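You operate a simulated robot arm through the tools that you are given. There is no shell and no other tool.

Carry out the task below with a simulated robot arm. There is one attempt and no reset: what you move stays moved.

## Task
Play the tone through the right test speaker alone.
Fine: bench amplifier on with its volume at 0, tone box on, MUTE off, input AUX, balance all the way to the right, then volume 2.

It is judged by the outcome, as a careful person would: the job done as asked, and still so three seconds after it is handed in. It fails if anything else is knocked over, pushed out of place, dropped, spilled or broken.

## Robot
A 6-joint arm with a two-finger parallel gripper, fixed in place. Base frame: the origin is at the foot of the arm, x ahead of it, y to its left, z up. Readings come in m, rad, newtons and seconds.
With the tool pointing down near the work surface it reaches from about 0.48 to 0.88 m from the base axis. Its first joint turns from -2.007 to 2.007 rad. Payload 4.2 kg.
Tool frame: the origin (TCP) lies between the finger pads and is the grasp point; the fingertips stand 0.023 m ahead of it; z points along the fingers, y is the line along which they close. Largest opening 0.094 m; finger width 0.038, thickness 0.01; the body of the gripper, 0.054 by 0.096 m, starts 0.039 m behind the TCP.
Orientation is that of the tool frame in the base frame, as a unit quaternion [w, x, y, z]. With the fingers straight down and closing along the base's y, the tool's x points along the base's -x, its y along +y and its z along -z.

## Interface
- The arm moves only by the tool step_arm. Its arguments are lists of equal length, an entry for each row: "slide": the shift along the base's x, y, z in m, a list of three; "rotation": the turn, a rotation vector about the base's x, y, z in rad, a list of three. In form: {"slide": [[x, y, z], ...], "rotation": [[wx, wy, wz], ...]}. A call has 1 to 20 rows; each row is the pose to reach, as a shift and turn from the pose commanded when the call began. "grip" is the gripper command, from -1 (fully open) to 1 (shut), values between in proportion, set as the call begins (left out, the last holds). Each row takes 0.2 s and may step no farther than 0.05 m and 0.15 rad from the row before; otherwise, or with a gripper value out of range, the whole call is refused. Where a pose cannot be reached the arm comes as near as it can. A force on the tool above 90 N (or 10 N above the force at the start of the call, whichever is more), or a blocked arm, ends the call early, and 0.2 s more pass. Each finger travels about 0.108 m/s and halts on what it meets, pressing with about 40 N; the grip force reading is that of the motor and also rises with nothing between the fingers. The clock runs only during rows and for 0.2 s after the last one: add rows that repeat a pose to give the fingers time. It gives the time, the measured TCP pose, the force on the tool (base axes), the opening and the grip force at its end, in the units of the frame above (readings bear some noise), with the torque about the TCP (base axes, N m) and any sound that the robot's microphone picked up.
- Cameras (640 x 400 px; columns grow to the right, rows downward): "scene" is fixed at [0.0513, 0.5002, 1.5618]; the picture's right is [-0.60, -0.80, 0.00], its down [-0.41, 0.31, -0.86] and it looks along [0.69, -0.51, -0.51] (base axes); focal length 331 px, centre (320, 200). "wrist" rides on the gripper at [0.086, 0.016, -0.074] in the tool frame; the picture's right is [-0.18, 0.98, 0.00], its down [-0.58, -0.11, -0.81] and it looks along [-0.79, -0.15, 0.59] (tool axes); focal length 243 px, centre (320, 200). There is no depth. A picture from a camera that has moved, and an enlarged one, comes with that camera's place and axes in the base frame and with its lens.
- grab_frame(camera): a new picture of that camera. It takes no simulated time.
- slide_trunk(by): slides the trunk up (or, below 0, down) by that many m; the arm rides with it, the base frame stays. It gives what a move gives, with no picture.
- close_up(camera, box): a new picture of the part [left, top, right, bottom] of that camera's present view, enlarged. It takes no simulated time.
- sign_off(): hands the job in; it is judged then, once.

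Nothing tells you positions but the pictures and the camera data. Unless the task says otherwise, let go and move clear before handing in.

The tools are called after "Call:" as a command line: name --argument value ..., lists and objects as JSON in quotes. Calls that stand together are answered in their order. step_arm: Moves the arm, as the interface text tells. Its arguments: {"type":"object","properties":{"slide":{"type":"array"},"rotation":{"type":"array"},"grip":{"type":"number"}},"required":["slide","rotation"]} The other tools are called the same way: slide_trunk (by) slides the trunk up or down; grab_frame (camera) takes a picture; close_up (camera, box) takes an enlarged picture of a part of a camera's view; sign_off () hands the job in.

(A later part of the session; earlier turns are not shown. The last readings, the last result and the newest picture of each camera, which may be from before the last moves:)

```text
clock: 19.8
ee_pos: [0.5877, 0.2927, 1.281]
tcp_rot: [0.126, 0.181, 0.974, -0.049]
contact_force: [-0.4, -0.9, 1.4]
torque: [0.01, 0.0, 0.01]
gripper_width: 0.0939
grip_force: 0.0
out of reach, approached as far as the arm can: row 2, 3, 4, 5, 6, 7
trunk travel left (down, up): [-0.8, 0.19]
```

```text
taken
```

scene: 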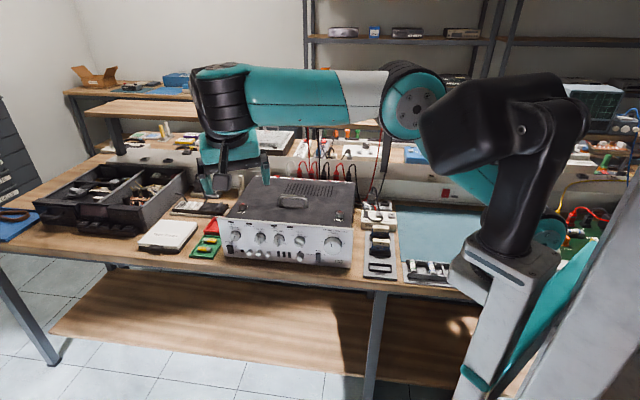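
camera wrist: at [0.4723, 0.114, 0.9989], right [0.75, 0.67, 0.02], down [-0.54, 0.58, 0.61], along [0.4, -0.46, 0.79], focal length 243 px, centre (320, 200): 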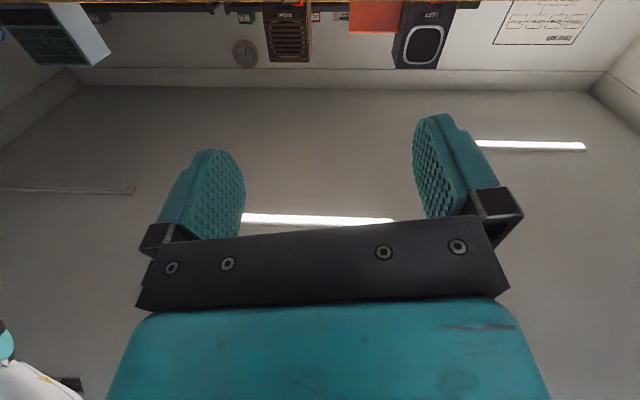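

My reading now: the first wrist joint has a limit near -90°, so far stand-offs with the tool square to the panel are infeasible, but poses close to the panel are fine. I'll tip the tool outward-right first to leave the singular state.

Call:
step_arm --slide '[[0.008, -0.015, -0.01], [0.018, -0.03, -0.02], [0.028, -0.05, -0.035], [0.04, -0.07, -0.045], [0.052, -0.093, -0.06], [0.052, -0.093, -0.06]]' --rotation '[[-0.039, -0.115, -0.009], [-0.078, -0.23, -0.018], [-0.117, -0.346, -0.028], [-0.156, -0.462, -0.037], [-0.195, -0.577, -0.046], [-0.195, -0.577, -0.046]]'

Call:
grab_frame --camera "scene"

```text
clock: 21.2
ee_pos: [0.6391, 0.1999, 1.2203]
tcp_rot: [0.415, 0.197, 0.884, -0.092]
contact_force: [0.2, 0.0, -0.1]
torque: [-0.02, 0.03, 0.02]
gripper_width: 0.094
grip_force: 0.1
trunk travel left (down, up): [-0.8, 0.19]
```

```text
taken
```

scene: 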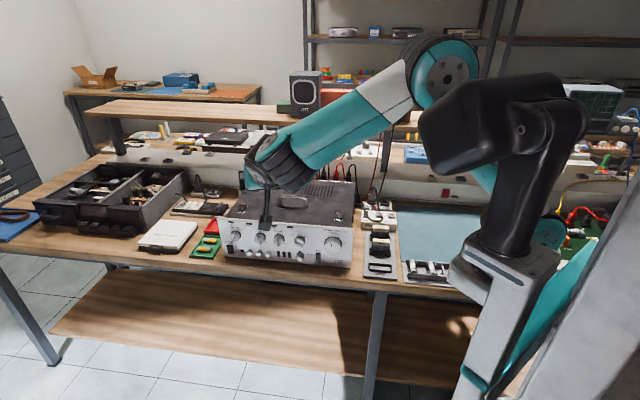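

All rows reached. Now I'll bring the tool square to the panel, still above it and close to its plane.

Call:
step_arm --slide '[[-0.002, -0.021, -0.005], [-0.004, -0.042, -0.01], [-0.005, -0.063, -0.015], [-0.007, -0.084, -0.02], [-0.009, -0.105, -0.025], [-0.01, -0.127, -0.03], [-0.012, -0.148, -0.035], [-0.014, -0.169, -0.04], [-0.014, -0.169, -0.04]]' --rotation '[[0.03, -0.1227, -0.0736], [0.06, -0.2454, -0.1473], [0.09, -0.368, -0.221], [0.12, -0.491, -0.2945], [0.15, -0.6135, -0.368], [0.1805, -0.736, -0.442], [0.21, -0.859, -0.515], [0.2407, -0.9816, -0.589], [0.2407, -0.9816, -0.589]]'

Call:
grab_frame --camera "scene"

Call:
grab_frame --camera "wrist"

```text
clock: 23.2
ee_pos: [0.6311, 0.022, 1.1683]
tcp_rot: [0.661, 0.493, 0.566, -0.001]
contact_force: [-0.1, 0.4, 0.4]
torque: [0.01, -0.01, 0.02]
gripper_width: 0.0939
grip_force: 0.0
out of reach, approached as far as the arm can: row 7, 8, 9
trunk travel left (down, up): [-0.8, 0.19]
```

```text
taken
```

scene: 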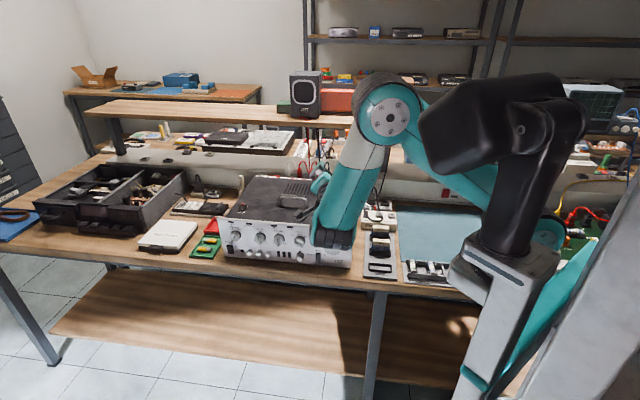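

```text
taken
camera wrist: at [0.6154, 0.1282, 1.1243], right [0.48, 0.4, 0.78], down [-0.87, 0.15, 0.47], along [0.07, -0.9, 0.42], focal length 243 px, centre (320, 200)
```

wrist: 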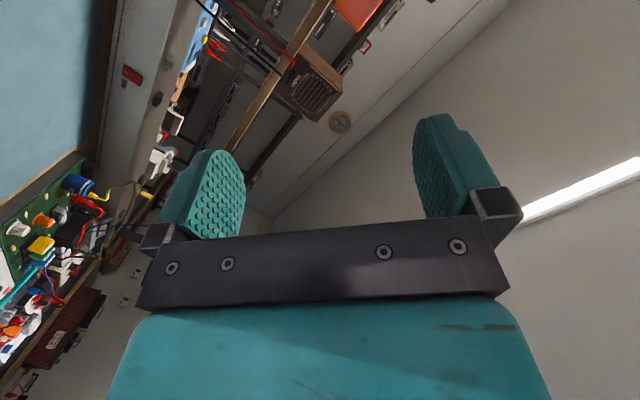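

Nearly there; the forearm is too steep because the wrist is low relative to the shoulder. I'll raise the tool and finish squaring it, then use the trunk to come down.

Call:
step_arm --slide '[[0, 0, 0.04], [0, 0, 0.08], [-0.002, 0.003, 0.12], [-0.004, 0.006, 0.16], [-0.006, 0.009, 0.18], [-0.006, 0.009, 0.18]]' --rotation '[[0, 0, 0], [-0.009, -0.035, -0.018], [-0.018, -0.07, -0.036], [-0.027, -0.105, -0.054], [-0.0354, -0.1404, -0.0714], [-0.0354, -0.1404, -0.0714]]'

Call:
grab_frame --camera "scene"

```text
clock: 24.6
ee_pos: [0.6912, -0.0317, 1.3481]
tcp_rot: [0.691, 0.5, 0.523, 0.014]
contact_force: [-0.6, 0.3, -0.1]
torque: [-0.01, -0.01, -0.03]
gripper_width: 0.0943
grip_force: 0.1
out of reach, approached as far as the arm can: row 2, 3, 4, 5, 6
trunk travel left (down, up): [-0.8, 0.19]
```

```text
taken
```

scene: 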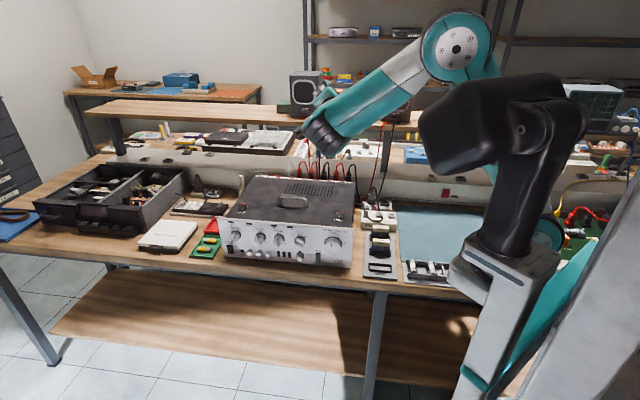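

Square-on poses at the needed depth are at the wrist's limit. A leaned tool (pitched ~35° down, pads still parallel to the knob axis) should be well within range, so I'll try that in the air first.

Call:
step_arm --slide '[[-0.009, 0.009, -0.028], [-0.019, 0.018, -0.056], [-0.028, 0.027, -0.085], [-0.038, 0.036, -0.113], [-0.047, 0.045, -0.141], [-0.057, 0.054, -0.17], [-0.066, 0.063, -0.198], [-0.066, 0.063, -0.198]]' --rotation '[[-0.0245, 0.129, 0.0308], [-0.049, 0.258, 0.0616], [-0.0735, 0.387, 0.0924], [-0.098, 0.516, 0.123], [-0.1224, 0.645, 0.154], [-0.147, 0.774, 0.1847], [-0.1714, 0.9028, 0.2155], [-0.1714, 0.9028, 0.2155]]'

Call:
grab_frame --camera "scene"

Call:
grab_frame --camera "wrist"

```text
clock: 26.4
ee_pos: [0.6256, 0.0316, 1.1516]
tcp_rot: [0.427, 0.339, 0.819, -0.176]
contact_force: [-0.3, 0.6, 0.2]
torque: [0.03, -0.03, 0.03]
gripper_width: 0.0942
grip_force: 0.0
trunk travel left (down, up): [-0.8, 0.19]
```

```text
taken
```

scene: 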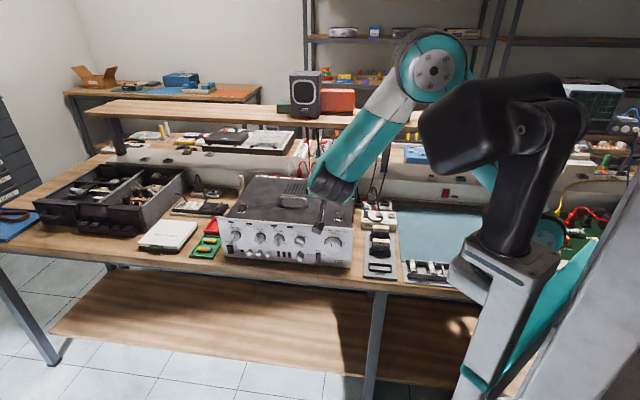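

```text
taken
camera wrist: at [0.5577, 0.1216, 1.1238], right [0.77, 0.62, 0.15], down [-0.31, 0.15, 0.94], along [0.56, -0.77, 0.31], focal length 243 px, centre (320, 200)
```

wrist: 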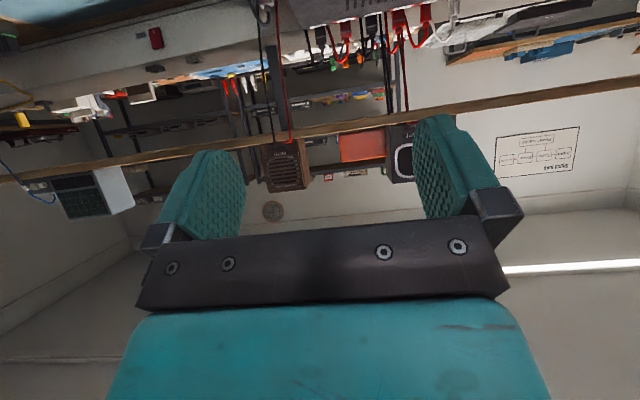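

Reached exactly. The camera is underneath and looking up, which is not useful, so I'll test rolling the tool 180° to put the camera on top.

Call:
step_arm --slide '[[0, 0, 0], [0, 0, 0], [0, 0, 0], [0, 0, 0], [0, 0, 0], [0, 0, 0], [0, 0, 0], [0, 0, 0], [0, 0, 0], [0, 0, 0], [0, 0, 0], [0, 0, 0], [0, 0, 0], [0, 0, 0]]' --rotation '[[0.0868, -0.0868, -0.086], [0.1737, -0.1737, -0.172], [0.2605, -0.2605, -0.258], [0.347, -0.347, -0.344], [0.434, -0.434, -0.43], [0.521, -0.521, -0.517], [0.608, -0.608, -0.603], [0.695, -0.695, -0.689], [0.782, -0.782, -0.775], [0.868, -0.868, -0.861], [0.955, -0.955, -0.947], [1.042, -1.042, -1.033], [1.129, -1.129, -1.119], [1.216, -1.216, -1.205]]'

Call:
grab_frame --camera "wrist"

```text
clock: 29.4
ee_pos: [0.6808, 0.0394, 1.2111]
tcp_rot: [0.367, 0.88, 0.115, 0.278]
contact_force: [0.7, 0.9, 0.5]
torque: [-0.01, -0.04, -0.01]
gripper_width: 0.0941
grip_force: 0.1
out of reach, approached as far as the arm can: row 13, 14
trunk travel left (down, up): [-0.8, 0.19]
```

```text
taken
camera wrist: at [0.7088, 0.1073, 1.3011], right [-0.15, -0.77, 0.62], down [-0.94, 0.31, 0.15], along [-0.31, -0.56, -0.77], focal length 243 px, centre (320, 200)
```

wrist: 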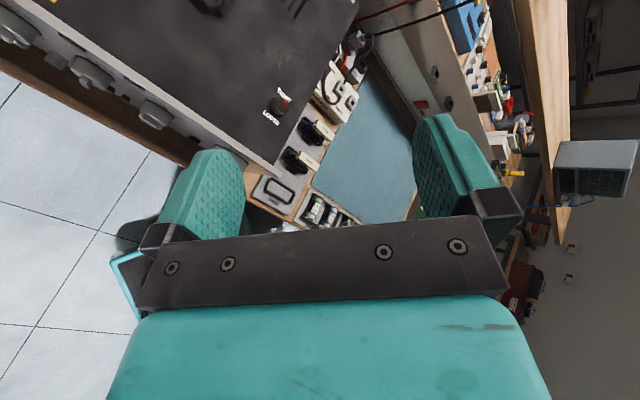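

Roll in that direction ends near 105°. I'll roll back and test the opposite direction.

Call:
step_arm --slide '[[-0.01, -0.002, -0.01], [-0.02, -0.004, -0.02], [-0.03, -0.006, -0.035], [-0.045, -0.007, -0.05], [-0.055, -0.008, -0.06], [-0.055, -0.008, -0.06], [-0.055, -0.008, -0.06], [-0.055, -0.008, -0.06], [-0.055, -0.008, -0.06], [-0.055, -0.008, -0.06], [-0.055, -0.008, -0.06], [-0.055, -0.008, -0.06], [-0.055, -0.008, -0.06], [-0.055, -0.008, -0.06]]' --rotation '[[-0.0868, 0.0868, 0.086], [-0.1737, 0.1737, 0.172], [-0.2605, 0.2605, 0.258], [-0.347, 0.347, 0.344], [-0.434, 0.434, 0.43], [-0.521, 0.521, 0.517], [-0.608, 0.608, 0.603], [-0.695, 0.695, 0.689], [-0.782, 0.782, 0.775], [-0.868, 0.868, 0.861], [-0.955, 0.955, 0.947], [-1.042, 1.042, 1.033], [-1.129, 1.129, 1.119], [-1.216, 1.216, 1.205]]'

Call:
grab_frame --camera "scene"

```text
clock: 32.4
ee_pos: [0.626, 0.0311, 1.1507]
tcp_rot: [0.427, 0.339, 0.819, -0.177]
contact_force: [-0.6, 0.2, -0.1]
torque: [-0.02, 0.02, -0.01]
gripper_width: 0.094
grip_force: 0.1
trunk travel left (down, up): [-0.8, 0.19]
```

```text
taken
```

scene: 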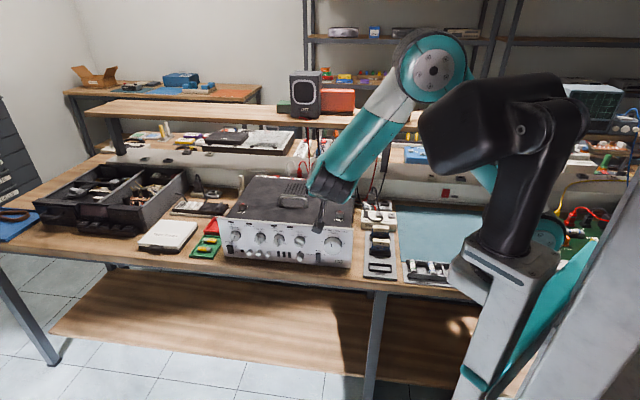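

Call:
step_arm --slide '[[0, 0, 0], [0, 0, 0], [0, 0, 0], [0, 0, 0], [0, 0, 0], [0, 0, 0], [0, 0, 0], [0, 0, 0], [0, 0, 0], [0, 0, 0], [0, 0, 0], [0, 0, 0], [0, 0, 0], [0, 0, 0]]' --rotation '[[-0.0868, 0.0868, 0.086], [-0.1737, 0.1737, 0.172], [-0.2605, 0.2605, 0.258], [-0.347, 0.347, 0.344], [-0.434, 0.434, 0.43], [-0.521, 0.521, 0.517], [-0.608, 0.608, 0.603], [-0.695, 0.695, 0.689], [-0.782, 0.782, 0.775], [-0.868, 0.868, 0.861], [-0.955, 0.955, 0.947], [-1.042, 1.042, 1.033], [-1.129, 1.129, 1.119], [-1.216, 1.216, 1.205]]'

Call:
grab_frame --camera "wrist"

```text
clock: 35.4
ee_pos: [0.626, 0.0307, 1.1528]
tcp_rot: [0.058, -0.542, 0.703, -0.456]
contact_force: [0.4, -0.2, 0.5]
torque: [0.03, 0.0, -0.01]
gripper_width: 0.094
grip_force: 0.0
trunk travel left (down, up): [-0.8, 0.19]
```

```text
taken
camera wrist: at [0.536, 0.0043, 1.2204], right [-0.62, 0.14, -0.77], down [-0.15, 0.94, 0.3], along [0.77, 0.31, -0.56], focal length 243 px, centre (320, 200)
```

wrist: 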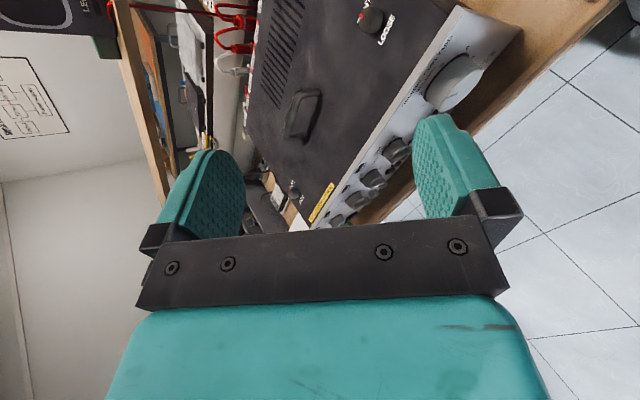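

The other direction goes further. I'll continue to the full half-turn so the camera is on top.

Call:
step_arm --slide '[[0, 0, 0], [0, 0, 0], [0, 0, 0], [0, 0, 0], [0, 0, 0], [0, 0, 0], [0, 0, 0]]' --rotation '[[-0.0868, 0.0868, 0.086], [-0.1737, 0.1737, 0.172], [-0.2605, 0.2605, 0.258], [-0.347, 0.347, 0.344], [-0.434, 0.434, 0.43], [-0.521, 0.521, 0.517], [-0.603, 0.603, 0.597]]'

Call:
grab_frame --camera "wrist"

```text
clock: 37.0
ee_pos: [0.6258, 0.0311, 1.1529]
tcp_rot: [0.178, 0.819, -0.34, 0.426]
contact_force: [0.2, -0.8, 0.1]
torque: [-0.02, 0.03, 0.0]
gripper_width: 0.0939
grip_force: 0.0
trunk travel left (down, up): [-0.8, 0.19]
```

```text
taken
camera wrist: at [0.606, 0.0292, 1.2666], right [-0.77, -0.62, -0.15], down [-0.63, 0.78, -0.01], along [0.12, 0.08, -0.99], focal length 243 px, centre (320, 200)
```

wrist: 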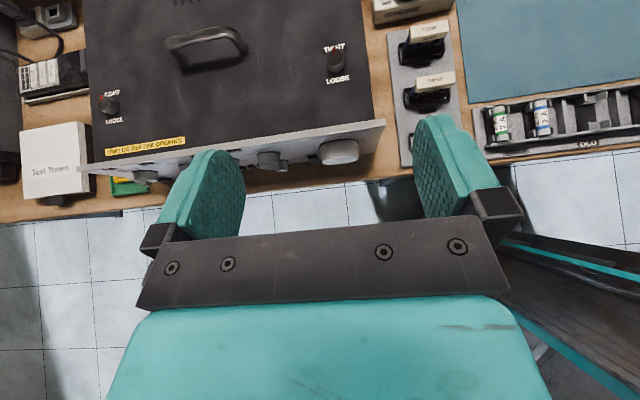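

The camera is now on top and upright, and every row was reached. From the pictures I get: panel plane at 45°, depth d≈0.4975 along (0.707,-0.707), volume at s≈0.464, z≈0.913. I'll test in the air how far I can swing about the knob axis (clockwise 60°).

Call:
step_arm --slide '[[0, 0, 0], [0, 0, 0], [0, 0, 0], [0, 0, 0], [0, 0, 0], [0, 0, 0], [0, 0, 0]]' --rotation '[[0.106, -0.106, 0], [0.212, -0.212, 0], [0.318, -0.318, 0], [0.424, -0.424, 0], [0.53, -0.53, 0], [0.636, -0.636, 0], [0.742, -0.742, 0]]'

Call:
grab_frame --camera "scene"

Call:
grab_frame --camera "wrist"

```text
clock: 38.6
ee_pos: [0.6259, 0.0309, 1.1521]
tcp_rot: [-0.259, 0.621, -0.508, 0.538]
contact_force: [0.1, -0.2, -0.3]
torque: [0.0, -0.05, 0.04]
gripper_width: 0.0941
grip_force: 0.1
trunk travel left (down, up): [-0.8, 0.19]
```

```text
taken
```

scene: 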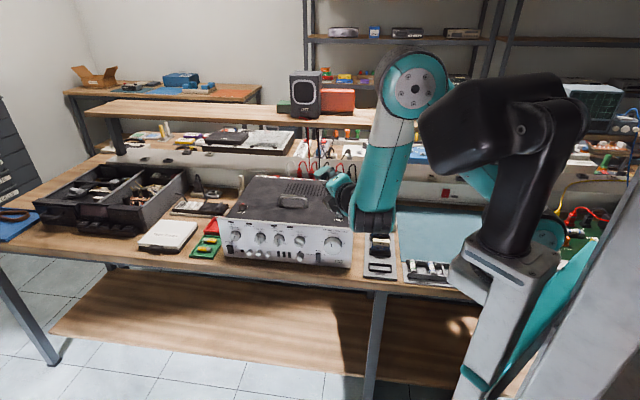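

```text
taken
camera wrist: at [0.5418, -0.0354, 1.1948], right [-0.33, -0.18, -0.93], down [-0.66, 0.75, 0.09], along [0.68, 0.64, -0.36], focal length 243 px, centre (320, 200)
```

wrist: 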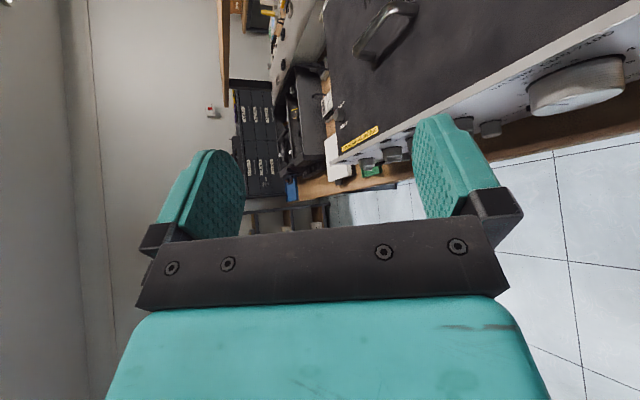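

α=30° works too. Now I'll lower the trunk so the tool is level with the volume knob (fingers still ~3 cm in front of its face).

Call:
slide_trunk --by -0.15

Call:
grab_frame --camera "scene"

```text
clock: 40.3
ee_pos: [0.6263, 0.0306, 1.0013]
tcp_rot: [-0.257, 0.621, -0.509, 0.538]
contact_force: [-0.3, 0.4, 0.0]
torque: [0.03, 0.0, 0.0]
gripper_width: 0.0939
grip_force: 0.1
trunk travel left (down, up): [-0.65, 0.34]
```

```text
taken
```

scene: 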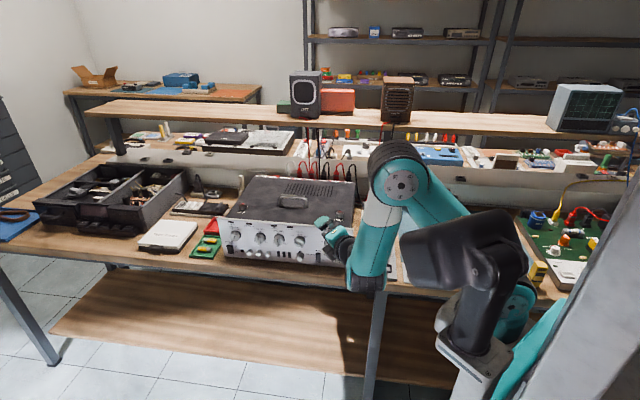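

Call:
slide_trunk --by -0.088

Call:
grab_frame --camera "scene"

Call:
close_up --camera "scene" --box '[300, 190, 400, 290]'

Call:
grab_frame --camera "wrist"

```text
clock: 41.5
ee_pos: [0.6258, 0.0303, 0.9142]
tcp_rot: [-0.258, 0.621, -0.509, 0.538]
contact_force: [-0.6, 0.1, -0.9]
torque: [0.01, 0.0, 0.02]
gripper_width: 0.0937
grip_force: 0.0
trunk travel left (down, up): [-0.562, 0.428]
```

```text
taken
```

scene: 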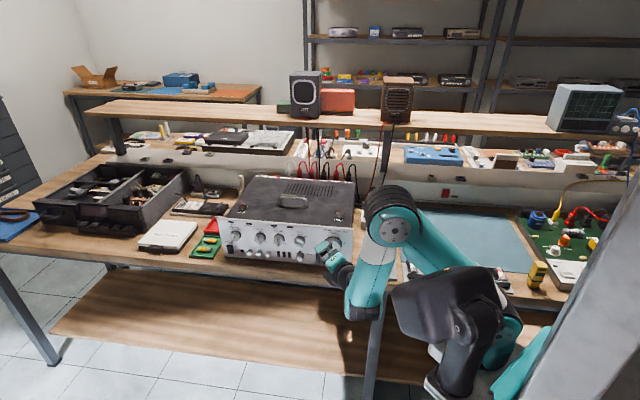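

```text
4.00 times, centred on (350, 240) of scene
camera zoom: at [0.0513, 0.5002, 1.5618], right [-0.6, -0.8, 0.0], down [-0.41, 0.31, -0.86], along [0.69, -0.51, -0.51], focal length 1325 px, centre (200, 40)
```

zoom: 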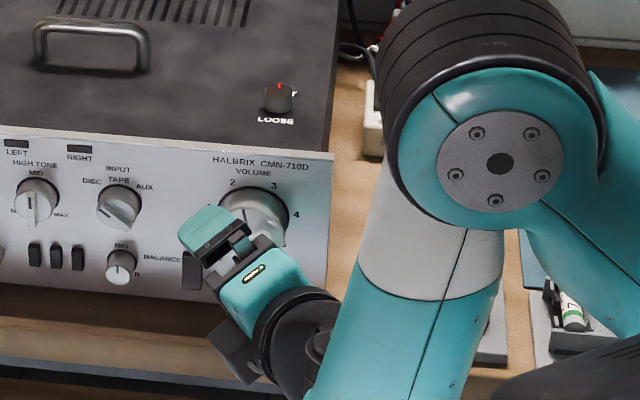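

```text
taken
camera wrist: at [0.5419, -0.0354, 0.9568], right [-0.33, -0.18, -0.93], down [-0.66, 0.75, 0.09], along [0.68, 0.64, -0.36], focal length 243 px, centre (320, 200)
```

wrist: 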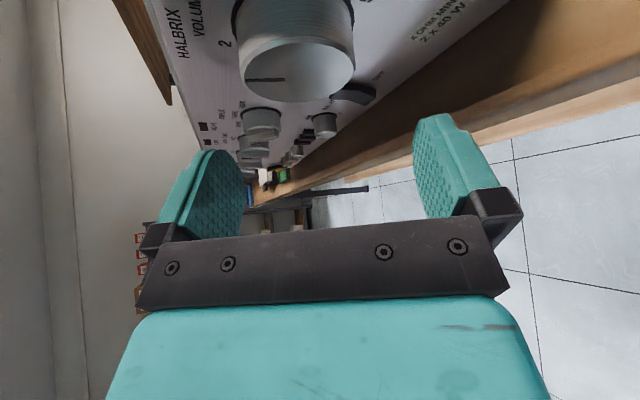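

The tool is level with the volume knob. I'll verify the alignment with a zoomed wrist view.

Call:
close_up --camera "wrist" --box '[200, 0, 400, 140]'

```text
2.86 times, centred on (300, 70) of wrist
camera zoom: at [0.5419, -0.0354, 0.9568], right [-0.33, -0.18, -0.93], down [-0.66, 0.75, 0.09], along [0.68, 0.64, -0.36], focal length 693 px, centre (377, 571)
```

zoom: 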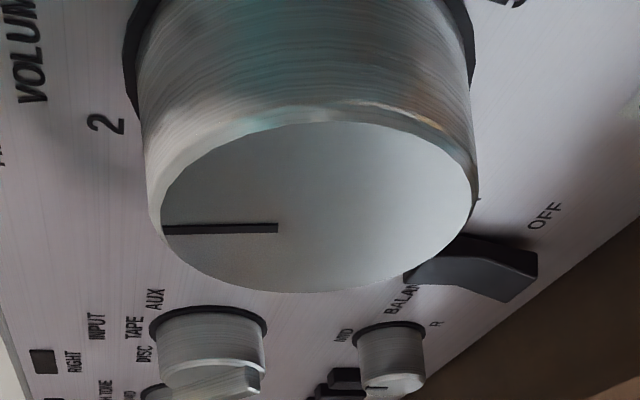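

The knob centre sits about 5 mm higher than the fingers' centre. I'll correct and move forward so the pads straddle the knob.

Call:
step_arm --slide '[[0, 0, 0.005], [0.0095, -0.0095, 0.005], [0.019, -0.019, 0.005], [0.0276, -0.0276, 0.005]]' --rotation '[[0, 0, 0], [0, 0, 0], [0, 0, 0], [0, 0, 0]]'

Call:
grab_frame --camera "wrist"

Call:
close_up --camera "scene" --box '[300, 210, 370, 280]'

```text
clock: 42.5
ee_pos: [0.6539, 0.0033, 0.9187]
tcp_rot: [-0.259, 0.621, -0.508, 0.538]
contact_force: [0.8, 0.1, 0.4]
torque: [-0.01, -0.01, -0.01]
gripper_width: 0.0941
grip_force: 0.0
trunk travel left (down, up): [-0.562, 0.428]
```

```text
taken
camera wrist: at [0.5699, -0.0632, 0.9616], right [-0.33, -0.18, -0.93], down [-0.66, 0.75, 0.09], along [0.68, 0.64, -0.36], focal length 243 px, centre (320, 200)
```

wrist: 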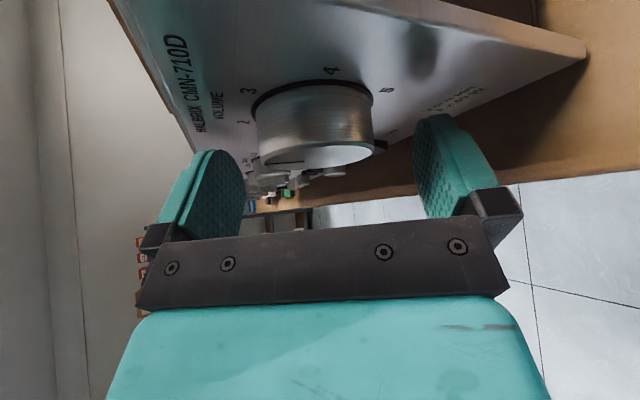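

```text
5.71 times, centred on (335, 245) of scene
camera zoom: at [0.0513, 0.5002, 1.5618], right [-0.6, -0.8, 0.0], down [-0.41, 0.31, -0.86], along [0.69, -0.51, -0.51], focal length 1893 px, centre (234, -57)
```

zoom: 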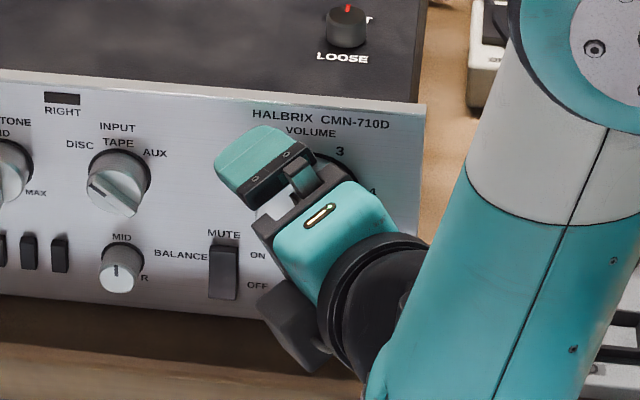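

The knob lies between the fingers, about 2 mm off-centre. I'll nudge up 2 mm and close the grip.

Call:
step_arm --slide '[[0, 0, 0.002], [0, 0, 0.002], [0, 0, 0.002], [0, 0, 0.002]]' --rotation '[[0, 0, 0], [0, 0, 0], [0, 0, 0], [0, 0, 0]]' --grip 0.2

Call:
grab_frame --camera "wrist"

```text
clock: 43.5
ee_pos: [0.6536, 0.0034, 0.9185]
tcp_rot: [-0.257, 0.621, -0.509, 0.537]
contact_force: [-9.9, -4.4, -18.4]
torque: [-0.1, -0.05, -0.1]
gripper_width: 0.0534
grip_force: 44.5
trunk travel left (down, up): [-0.562, 0.428]
```

```text
taken
camera wrist: at [0.5695, -0.0636, 0.9624], right [-0.33, -0.18, -0.93], down [-0.65, 0.75, 0.09], along [0.68, 0.64, -0.36], focal length 243 px, centre (320, 200)
```

wrist: 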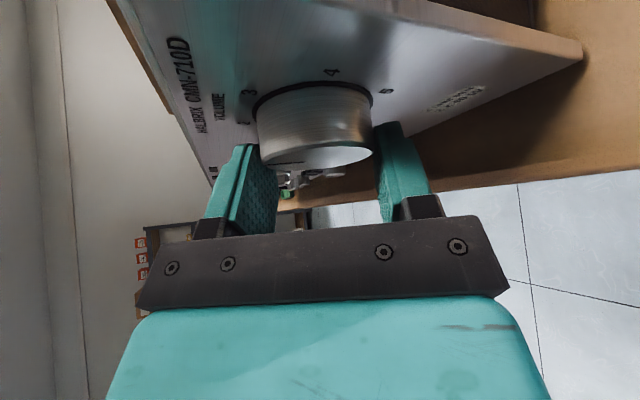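

Gripped (width 0.053, the knob's diameter). Now I turn it counter-clockwise 60° about the knob axis.

Call:
step_arm --slide '[[0, 0, -0.002], [0, 0, -0.002], [0, 0, -0.002], [0, 0, -0.002], [0, 0, -0.002], [0, 0, -0.002], [0, 0, -0.002], [0, 0, -0.002]]' --rotation '[[-0.05, 0.05, 0], [-0.15, 0.15, 0], [-0.25, 0.25, 0], [-0.35, 0.35, 0], [-0.45, 0.45, 0], [-0.55, 0.55, 0], [-0.65, 0.65, 0], [-0.74, 0.74, 0]]'

Call:
grab_frame --camera "wrist"

Call:
close_up --camera "scene" --box '[290, 200, 370, 270]'

```text
clock: 45.4
ee_pos: [0.6538, 0.0036, 0.9194]
tcp_rot: [0.174, 0.819, -0.341, 0.428]
contact_force: [8.1, 2.2, 7.5]
torque: [-0.19, -0.2, 0.18]
gripper_width: 0.0533
grip_force: 44.8
trunk travel left (down, up): [-0.562, 0.428]
```

```text
taken
camera wrist: at [0.6337, 0.0009, 1.0338], right [-0.77, -0.62, -0.16], down [-0.63, 0.78, -0.01], along [0.13, 0.09, -0.99], focal length 243 px, centre (320, 200)
```

wrist: 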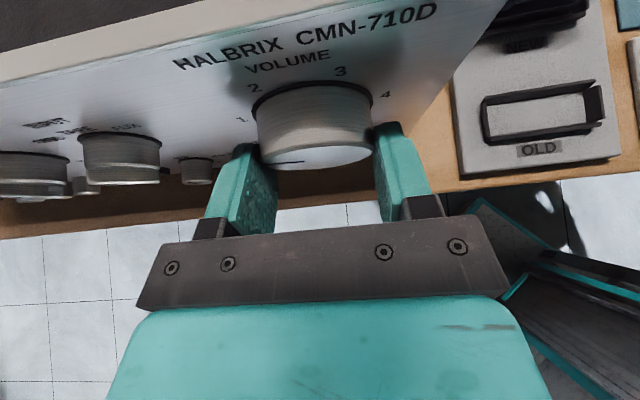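

```text
5.71 times, centred on (330, 235) of scene
camera zoom: at [0.0513, 0.5002, 1.5618], right [-0.6, -0.8, 0.0], down [-0.41, 0.31, -0.86], along [0.69, -0.51, -0.51], focal length 1893 px, centre (263, 0)
```

zoom: 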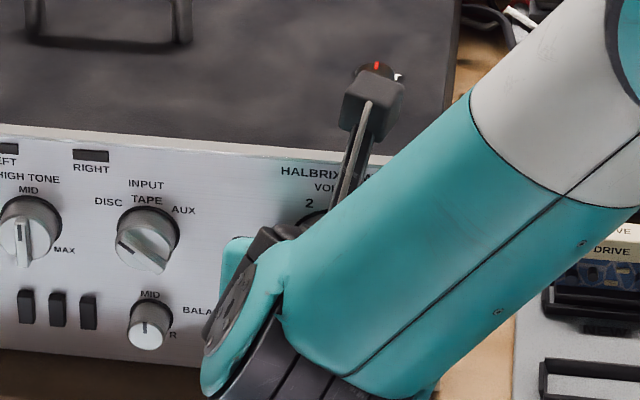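

The pointer turned about 60° as intended. I'll release, swing back clockwise around the knob, and grip again for a second stroke.

Call:
step_arm --slide '[[0, 0, 0], [0, 0, 0], [0, 0, 0], [0, 0, 0], [0, 0, 0], [0, 0, 0], [0, 0, 0], [0, 0, 0], [0, 0, 0], [0, 0, 0]]' --rotation '[[0, 0, 0], [0, 0, 0], [0.1, -0.1, 0], [0.2, -0.2, 0], [0.3, -0.3, 0], [0.4, -0.4, 0], [0.5, -0.5, 0], [0.6, -0.6, 0], [0.7, -0.7, 0], [0.74, -0.74, 0]]' --grip -0.8

Call:
step_arm --slide '[[0, 0, 0], [0, 0, 0], [0, 0, 0]]' --rotation '[[0, 0, 0], [0, 0, 0], [0, 0, 0]]' --grip 0.2

Call:
grab_frame --camera "wrist"

```text
clock: 47.5
ee_pos: [0.6532, 0.0022, 0.9181]
tcp_rot: [-0.259, 0.62, -0.509, 0.538]
contact_force: [0.6, 0.4, -0.5]
torque: [-0.01, -0.06, -0.02]
gripper_width: 0.0845
grip_force: 0.1
trunk travel left (down, up): [-0.562, 0.428]
```

```text
clock: 48.4
ee_pos: [0.6542, 0.004, 0.9174]
tcp_rot: [-0.258, 0.621, -0.509, 0.538]
contact_force: [-1.9, -0.5, -3.0]
torque: [-0.14, -0.12, 0.52]
gripper_width: 0.0536
grip_force: 45.4
trunk travel left (down, up): [-0.562, 0.428]
```

```text
taken
camera wrist: at [0.5696, -0.0629, 0.9616], right [-0.33, -0.18, -0.93], down [-0.66, 0.75, 0.09], along [0.68, 0.64, -0.36], focal length 243 px, centre (320, 200)
```

wrist: 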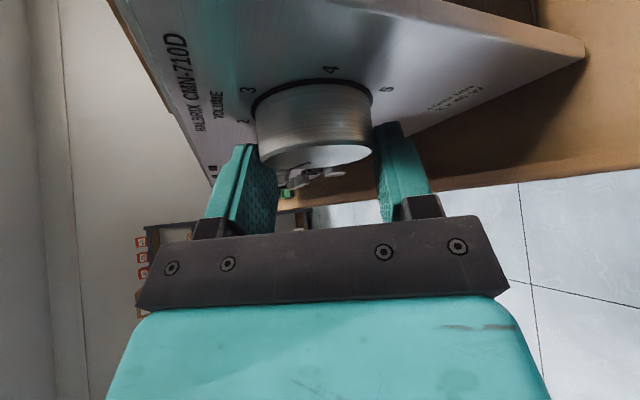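

Call:
step_arm --slide '[[0, 0, 0], [0, 0, 0], [0, 0, 0], [0, 0, 0], [0, 0, 0], [0, 0, 0], [0, 0, 0], [0, 0, 0]]' --rotation '[[-0.05, 0.05, 0], [-0.15, 0.15, 0], [-0.25, 0.25, 0], [-0.35, 0.35, 0], [-0.45, 0.45, 0], [-0.55, 0.55, 0], [-0.65, 0.65, 0], [-0.74, 0.74, 0]]'

Call:
close_up --camera "wrist" --box '[180, 20, 440, 200]'

```text
clock: 50.1
ee_pos: [0.6534, 0.0035, 0.9188]
tcp_rot: [0.176, 0.819, -0.341, 0.426]
contact_force: [3.5, 11.3, 3.7]
torque: [0.07, 0.06, 0.57]
gripper_width: 0.0532
grip_force: 45.2
trunk travel left (down, up): [-0.562, 0.428]
```

```text
2.22 times, centred on (310, 110) of wrist
camera zoom: at [0.6336, 0.0013, 1.033], right [-0.77, -0.62, -0.15], down [-0.63, 0.78, -0.01], along [0.13, 0.09, -0.99], focal length 539 px, centre (342, 400)
```

zoom: 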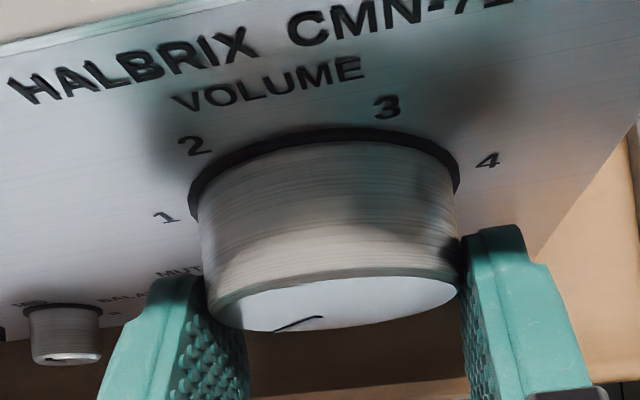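

Not yet at the stop (no torque). I'll turn slightly further.

Call:
step_arm --slide '[[0, 0, 0], [0, 0, 0], [0, 0, 0]]' --rotation '[[-0.05, 0.05, 0], [-0.1, 0.1, 0], [-0.1, 0.1, 0]]'

Call:
close_up --camera "wrist" --box '[180, 20, 440, 200]'

```text
clock: 51.0
ee_pos: [0.6544, 0.0042, 0.918]
tcp_rot: [0.233, 0.83, -0.31, 0.402]
contact_force: [12.3, 12.9, 1.8]
torque: [0.41, 0.05, 0.58]
gripper_width: 0.0533
grip_force: 45.5
trunk travel left (down, up): [-0.562, 0.428]
```

```text
2.22 times, centred on (310, 110) of wrist
camera zoom: at [0.6452, 0.0127, 1.0337], right [-0.78, -0.63, -0.01], down [-0.63, 0.78, -0.03], along [0.03, -0.01, -1.0], focal length 539 px, centre (342, 400)
```

zoom: 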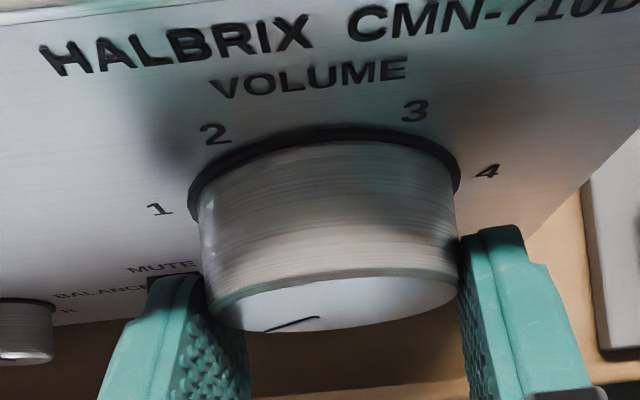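

Call:
step_arm --slide '[[0, 0, 0], [0, 0, 0], [0, 0, 0]]' --rotation '[[-0.05, 0.05, 0], [-0.1, 0.1, 0], [-0.1, 0.1, 0]]'

Call:
close_up --camera "wrist" --box '[180, 20, 440, 200]'

Call:
close_up --camera "scene" --box '[290, 200, 370, 270]'

```text
clock: 51.8
ee_pos: [0.6541, 0.0037, 0.9174]
tcp_rot: [0.289, 0.836, -0.278, 0.375]
contact_force: [16.7, 15.3, 3.2]
torque: [0.93, -0.88, 0.2]
gripper_width: 0.053
grip_force: 44.8
trunk travel left (down, up): [-0.562, 0.428]
```

```text
2.22 times, centred on (310, 110) of wrist
camera zoom: at [0.6565, 0.0241, 1.0328], right [-0.77, -0.62, 0.12], down [-0.63, 0.78, -0.04], along [-0.07, -0.11, -0.99], focal length 539 px, centre (342, 400)
```

zoom: 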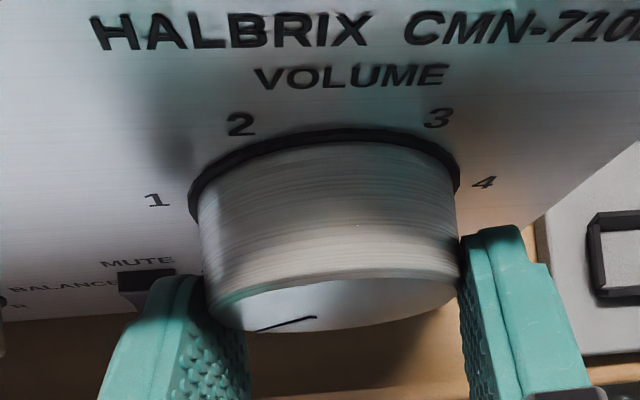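

```text
5.71 times, centred on (330, 235) of scene
camera zoom: at [0.0513, 0.5002, 1.5618], right [-0.6, -0.8, 0.0], down [-0.41, 0.31, -0.86], along [0.69, -0.51, -0.51], focal length 1893 px, centre (263, 0)
```

zoom: 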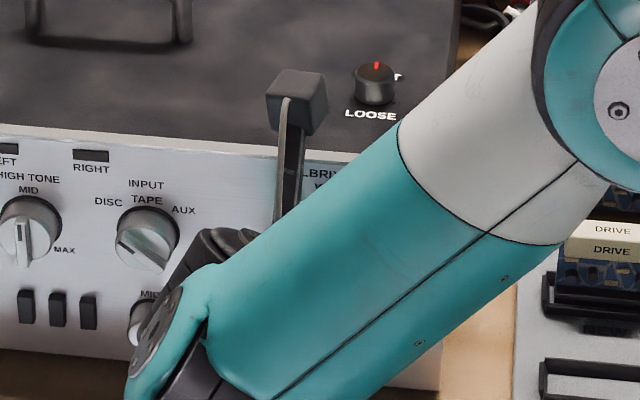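

Torque rose to about 1.3 N·m, so the knob is at its 0 stop. I'll release, back away from the panel and check it.

Call:
step_arm --slide '[[0, 0, 0], [0, 0, 0], [0, 0, 0], [-0.014, 0.014, 0], [-0.028, 0.028, 0], [-0.028, 0.028, 0.03], [-0.028, 0.028, 0.06], [-0.028, 0.028, 0.1]]' --rotation '[[0, 0, 0], [0, 0, 0], [0, 0, 0], [0, 0, 0], [0.04, -0.04, 0], [0.08, -0.08, 0], [0.12, -0.12, 0], [0.141, -0.141, 0]]' --grip -0.8

Call:
grab_frame --camera "wrist"

Call:
grab_frame --camera "scene"

```text
clock: 53.5
ee_pos: [0.6237, 0.0302, 1.0211]
tcp_rot: [0.21, 0.826, -0.324, 0.411]
contact_force: [-0.3, 0.2, -0.1]
torque: [0.0, -0.01, 0.0]
gripper_width: 0.0846
grip_force: 0.0
trunk travel left (down, up): [-0.562, 0.428]
```

```text
taken
camera wrist: at [0.6106, 0.0345, 1.1354], right [-0.78, -0.62, -0.07], down [-0.62, 0.78, -0.02], along [0.07, 0.03, -1.0], focal length 243 px, centre (320, 200)
```

wrist: 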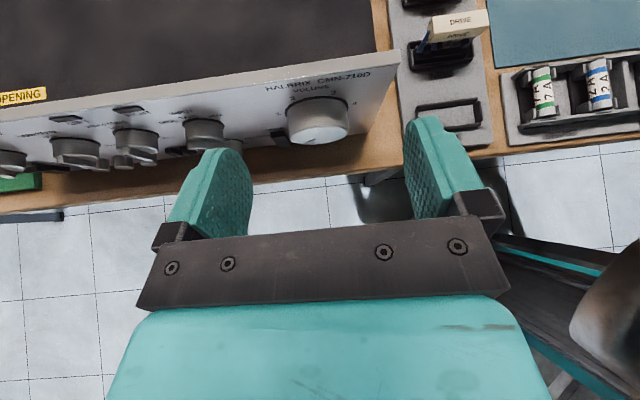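

```text
taken
```

scene: 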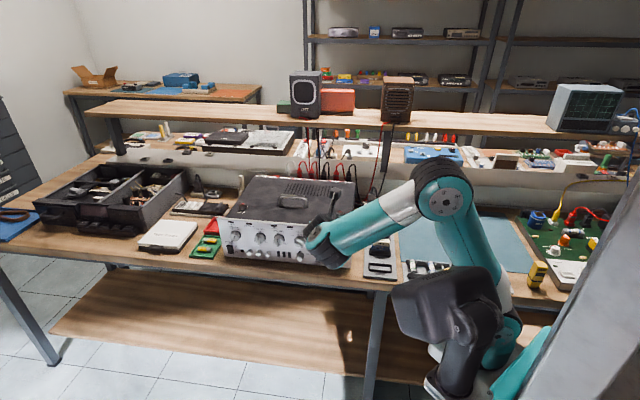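

Call:
close_up --camera "wrist" --box '[240, 60, 400, 160]'

Call:
close_up --camera "wrist" --box '[0, 100, 260, 200]'

Call:
close_up --camera "scene" --box '[216, 180, 360, 270]'

```text
4.00 times, centred on (320, 110) of wrist
camera zoom: at [0.6106, 0.0345, 1.1354], right [-0.78, -0.62, -0.07], down [-0.62, 0.78, -0.02], along [0.07, 0.03, -1.0], focal length 970 px, centre (320, 560)
```

zoom: 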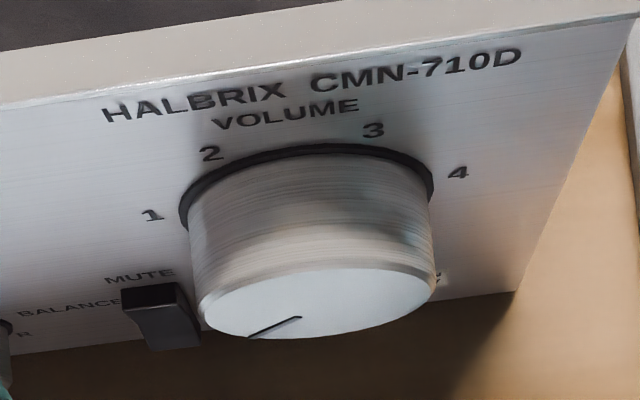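

```text
2.46 times, centred on (130, 150) of wrist
camera zoom: at [0.6106, 0.0345, 1.1354], right [-0.78, -0.62, -0.07], down [-0.62, 0.78, -0.02], along [0.07, 0.03, -1.0], focal length 597 px, centre (788, 323)
```

zoom: 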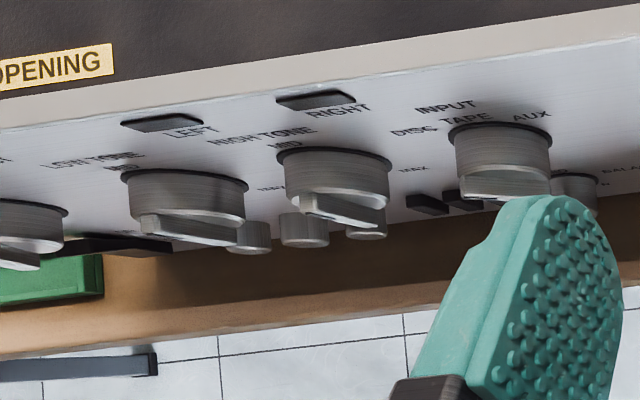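

```text
4.44 times, centred on (288, 225) of scene
camera zoom: at [0.0513, 0.5002, 1.5618], right [-0.6, -0.8, 0.0], down [-0.41, 0.31, -0.86], along [0.69, -0.51, -0.51], focal length 1473 px, centre (462, 89)
```

zoom: 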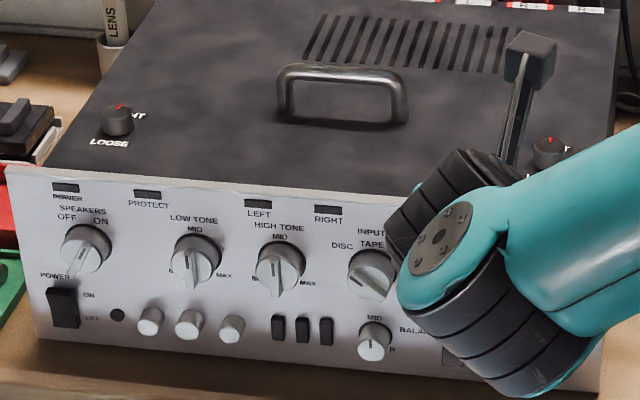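

Volume is at 0. MUTE's OFF end and POWER's ON end stick out, so those ends are the ones to press. Next, with closed fingers leaned from the right, I'll move in front of the power switch.

Call:
step_arm --slide '[[0.0, 0.0, 0.0], [0.01, 0.01, 0], [0.03, 0.03, 0], [0.05, 0.05, 0], [0.07, 0.07, 0], [0.09, 0.09, 0], [0.11, 0.11, 0], [0.135, 0.135, 0], [0.16, 0.16, 0], [0.185, 0.185, 0], [0.21, 0.21, -0.01], [0.23, 0.23, -0.04], [0.243, 0.2424, -0.08], [0.243, 0.2424, -0.12]]' --rotation '[[0.0834, -0.0834, 0], [0.1668, -0.1668, 0], [0.25, -0.25, 0], [0.3336, -0.3336, 0], [0.417, -0.417, 0], [0.5, -0.5, 0], [0.584, -0.584, 0], [0.667, -0.667, 0], [0.75, -0.75, 0], [0.834, -0.834, 0], [0.917, -0.917, 0], [1.0, -1.0, 0], [1.084, -1.084, 0], [1.167, -1.167, 0]]' --grip 1

Call:
grab_frame --camera "wrist"

Call:
grab_frame --camera "scene"

```text
clock: 56.5
ee_pos: [0.8667, 0.272, 0.8975]
tcp_rot: [0.457, -0.454, 0.542, -0.54]
contact_force: [0.2, -0.4, -0.1]
torque: [-0.03, 0.04, -0.01]
gripper_width: 0.0
grip_force: 39.6
trunk travel left (down, up): [-0.562, 0.428]
```

```text
taken
camera wrist: at [0.7782, 0.2021, 0.8823], right [0.03, 0.19, -0.98], down [-0.69, 0.71, 0.11], along [0.72, 0.68, 0.15], focal length 243 px, centre (320, 200)
```

wrist: 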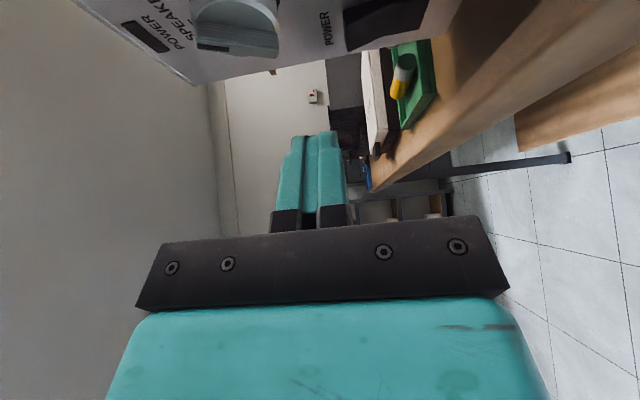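

```text
taken
```

scene: 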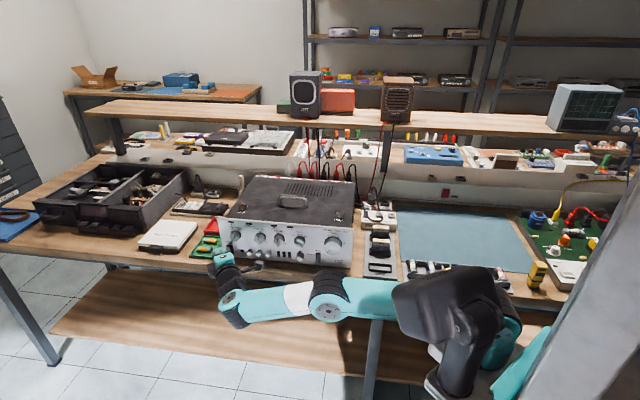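

Call:
close_up --camera "scene" --box '[205, 215, 275, 275]'

Call:
close_up --camera "wrist" --box '[180, 0, 460, 180]'

Call:
close_up --camera "scene" --box '[285, 225, 355, 270]'

```text
6.67 times, centred on (240, 245) of scene
camera zoom: at [0.0513, 0.5002, 1.5618], right [-0.6, -0.8, 0.0], down [-0.41, 0.31, -0.86], along [0.69, -0.51, -0.51], focal length 2209 px, centre (853, -100)
```

zoom: 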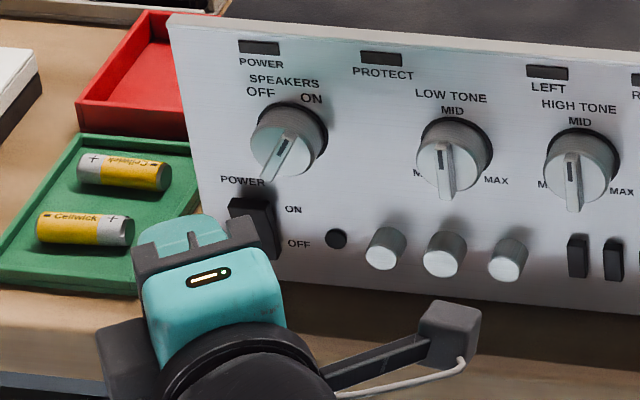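

```text
2.22 times, centred on (320, 90) of wrist
camera zoom: at [0.7782, 0.2021, 0.8823], right [0.03, 0.19, -0.98], down [-0.69, 0.71, 0.11], along [0.72, 0.68, 0.15], focal length 539 px, centre (320, 444)
```

zoom: 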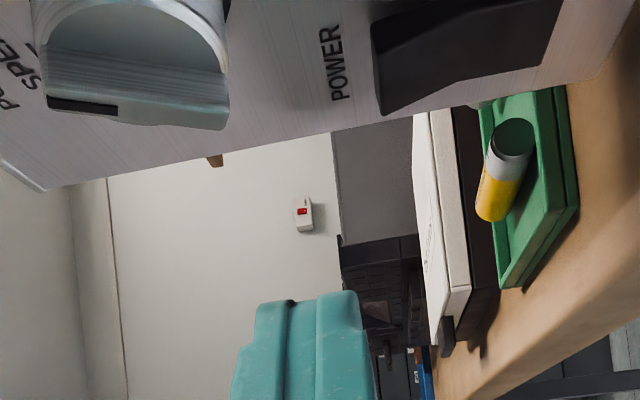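

```text
8.89 times, centred on (320, 248) of scene
camera zoom: at [0.0513, 0.5002, 1.5618], right [-0.6, -0.8, 0.0], down [-0.41, 0.31, -0.86], along [0.69, -0.51, -0.51], focal length 2945 px, centre (320, -222)
```

zoom: 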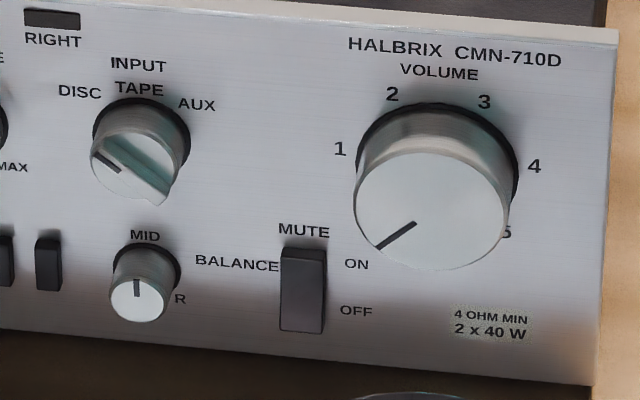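

The power rocker's upper (ON) end sticks out at z≈0.88, kink at 0.862. I'll lower to z≈0.878 and approach to just short of it.

Call:
step_arm --slide '[[0, 0, -0.01], [0, 0, -0.0195], [0.007, -0.007, -0.0195], [0.0141, -0.0141, -0.0195]]' --rotation '[[0, 0, 0], [0, 0, 0], [0, 0, 0], [0, 0, 0]]'

Call:
grab_frame --camera "wrist"

Call:
close_up --camera "scene" --box '[205, 215, 275, 275]'

```text
clock: 57.5
ee_pos: [0.8811, 0.2578, 0.8792]
tcp_rot: [0.455, -0.455, 0.542, -0.541]
contact_force: [-0.2, 0.3, 0.1]
torque: [0.02, 0.01, 0.02]
gripper_width: 0.0
grip_force: 40.2
trunk travel left (down, up): [-0.562, 0.428]
```

```text
taken
camera wrist: at [0.7934, 0.1881, 0.8632], right [0.03, 0.18, -0.98], down [-0.69, 0.71, 0.11], along [0.72, 0.68, 0.15], focal length 243 px, centre (320, 200)
```

wrist: 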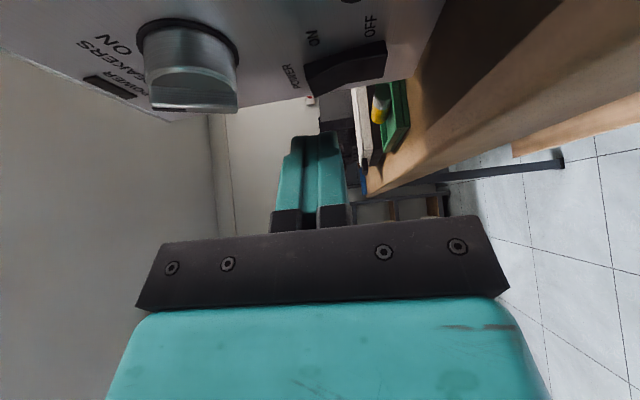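

```text
6.67 times, centred on (240, 245) of scene
camera zoom: at [0.0513, 0.5002, 1.5618], right [-0.6, -0.8, 0.0], down [-0.41, 0.31, -0.86], along [0.69, -0.51, -0.51], focal length 2209 px, centre (853, -100)
```

zoom: 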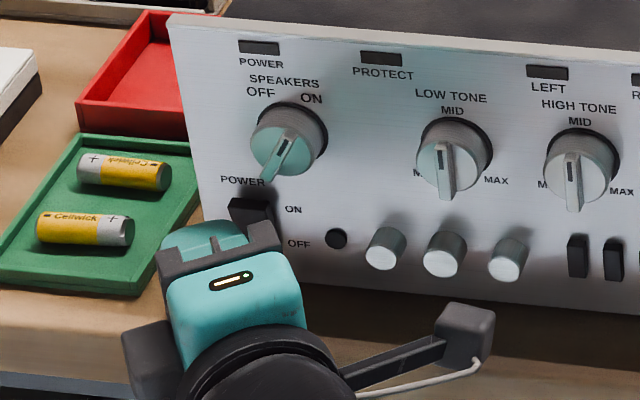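

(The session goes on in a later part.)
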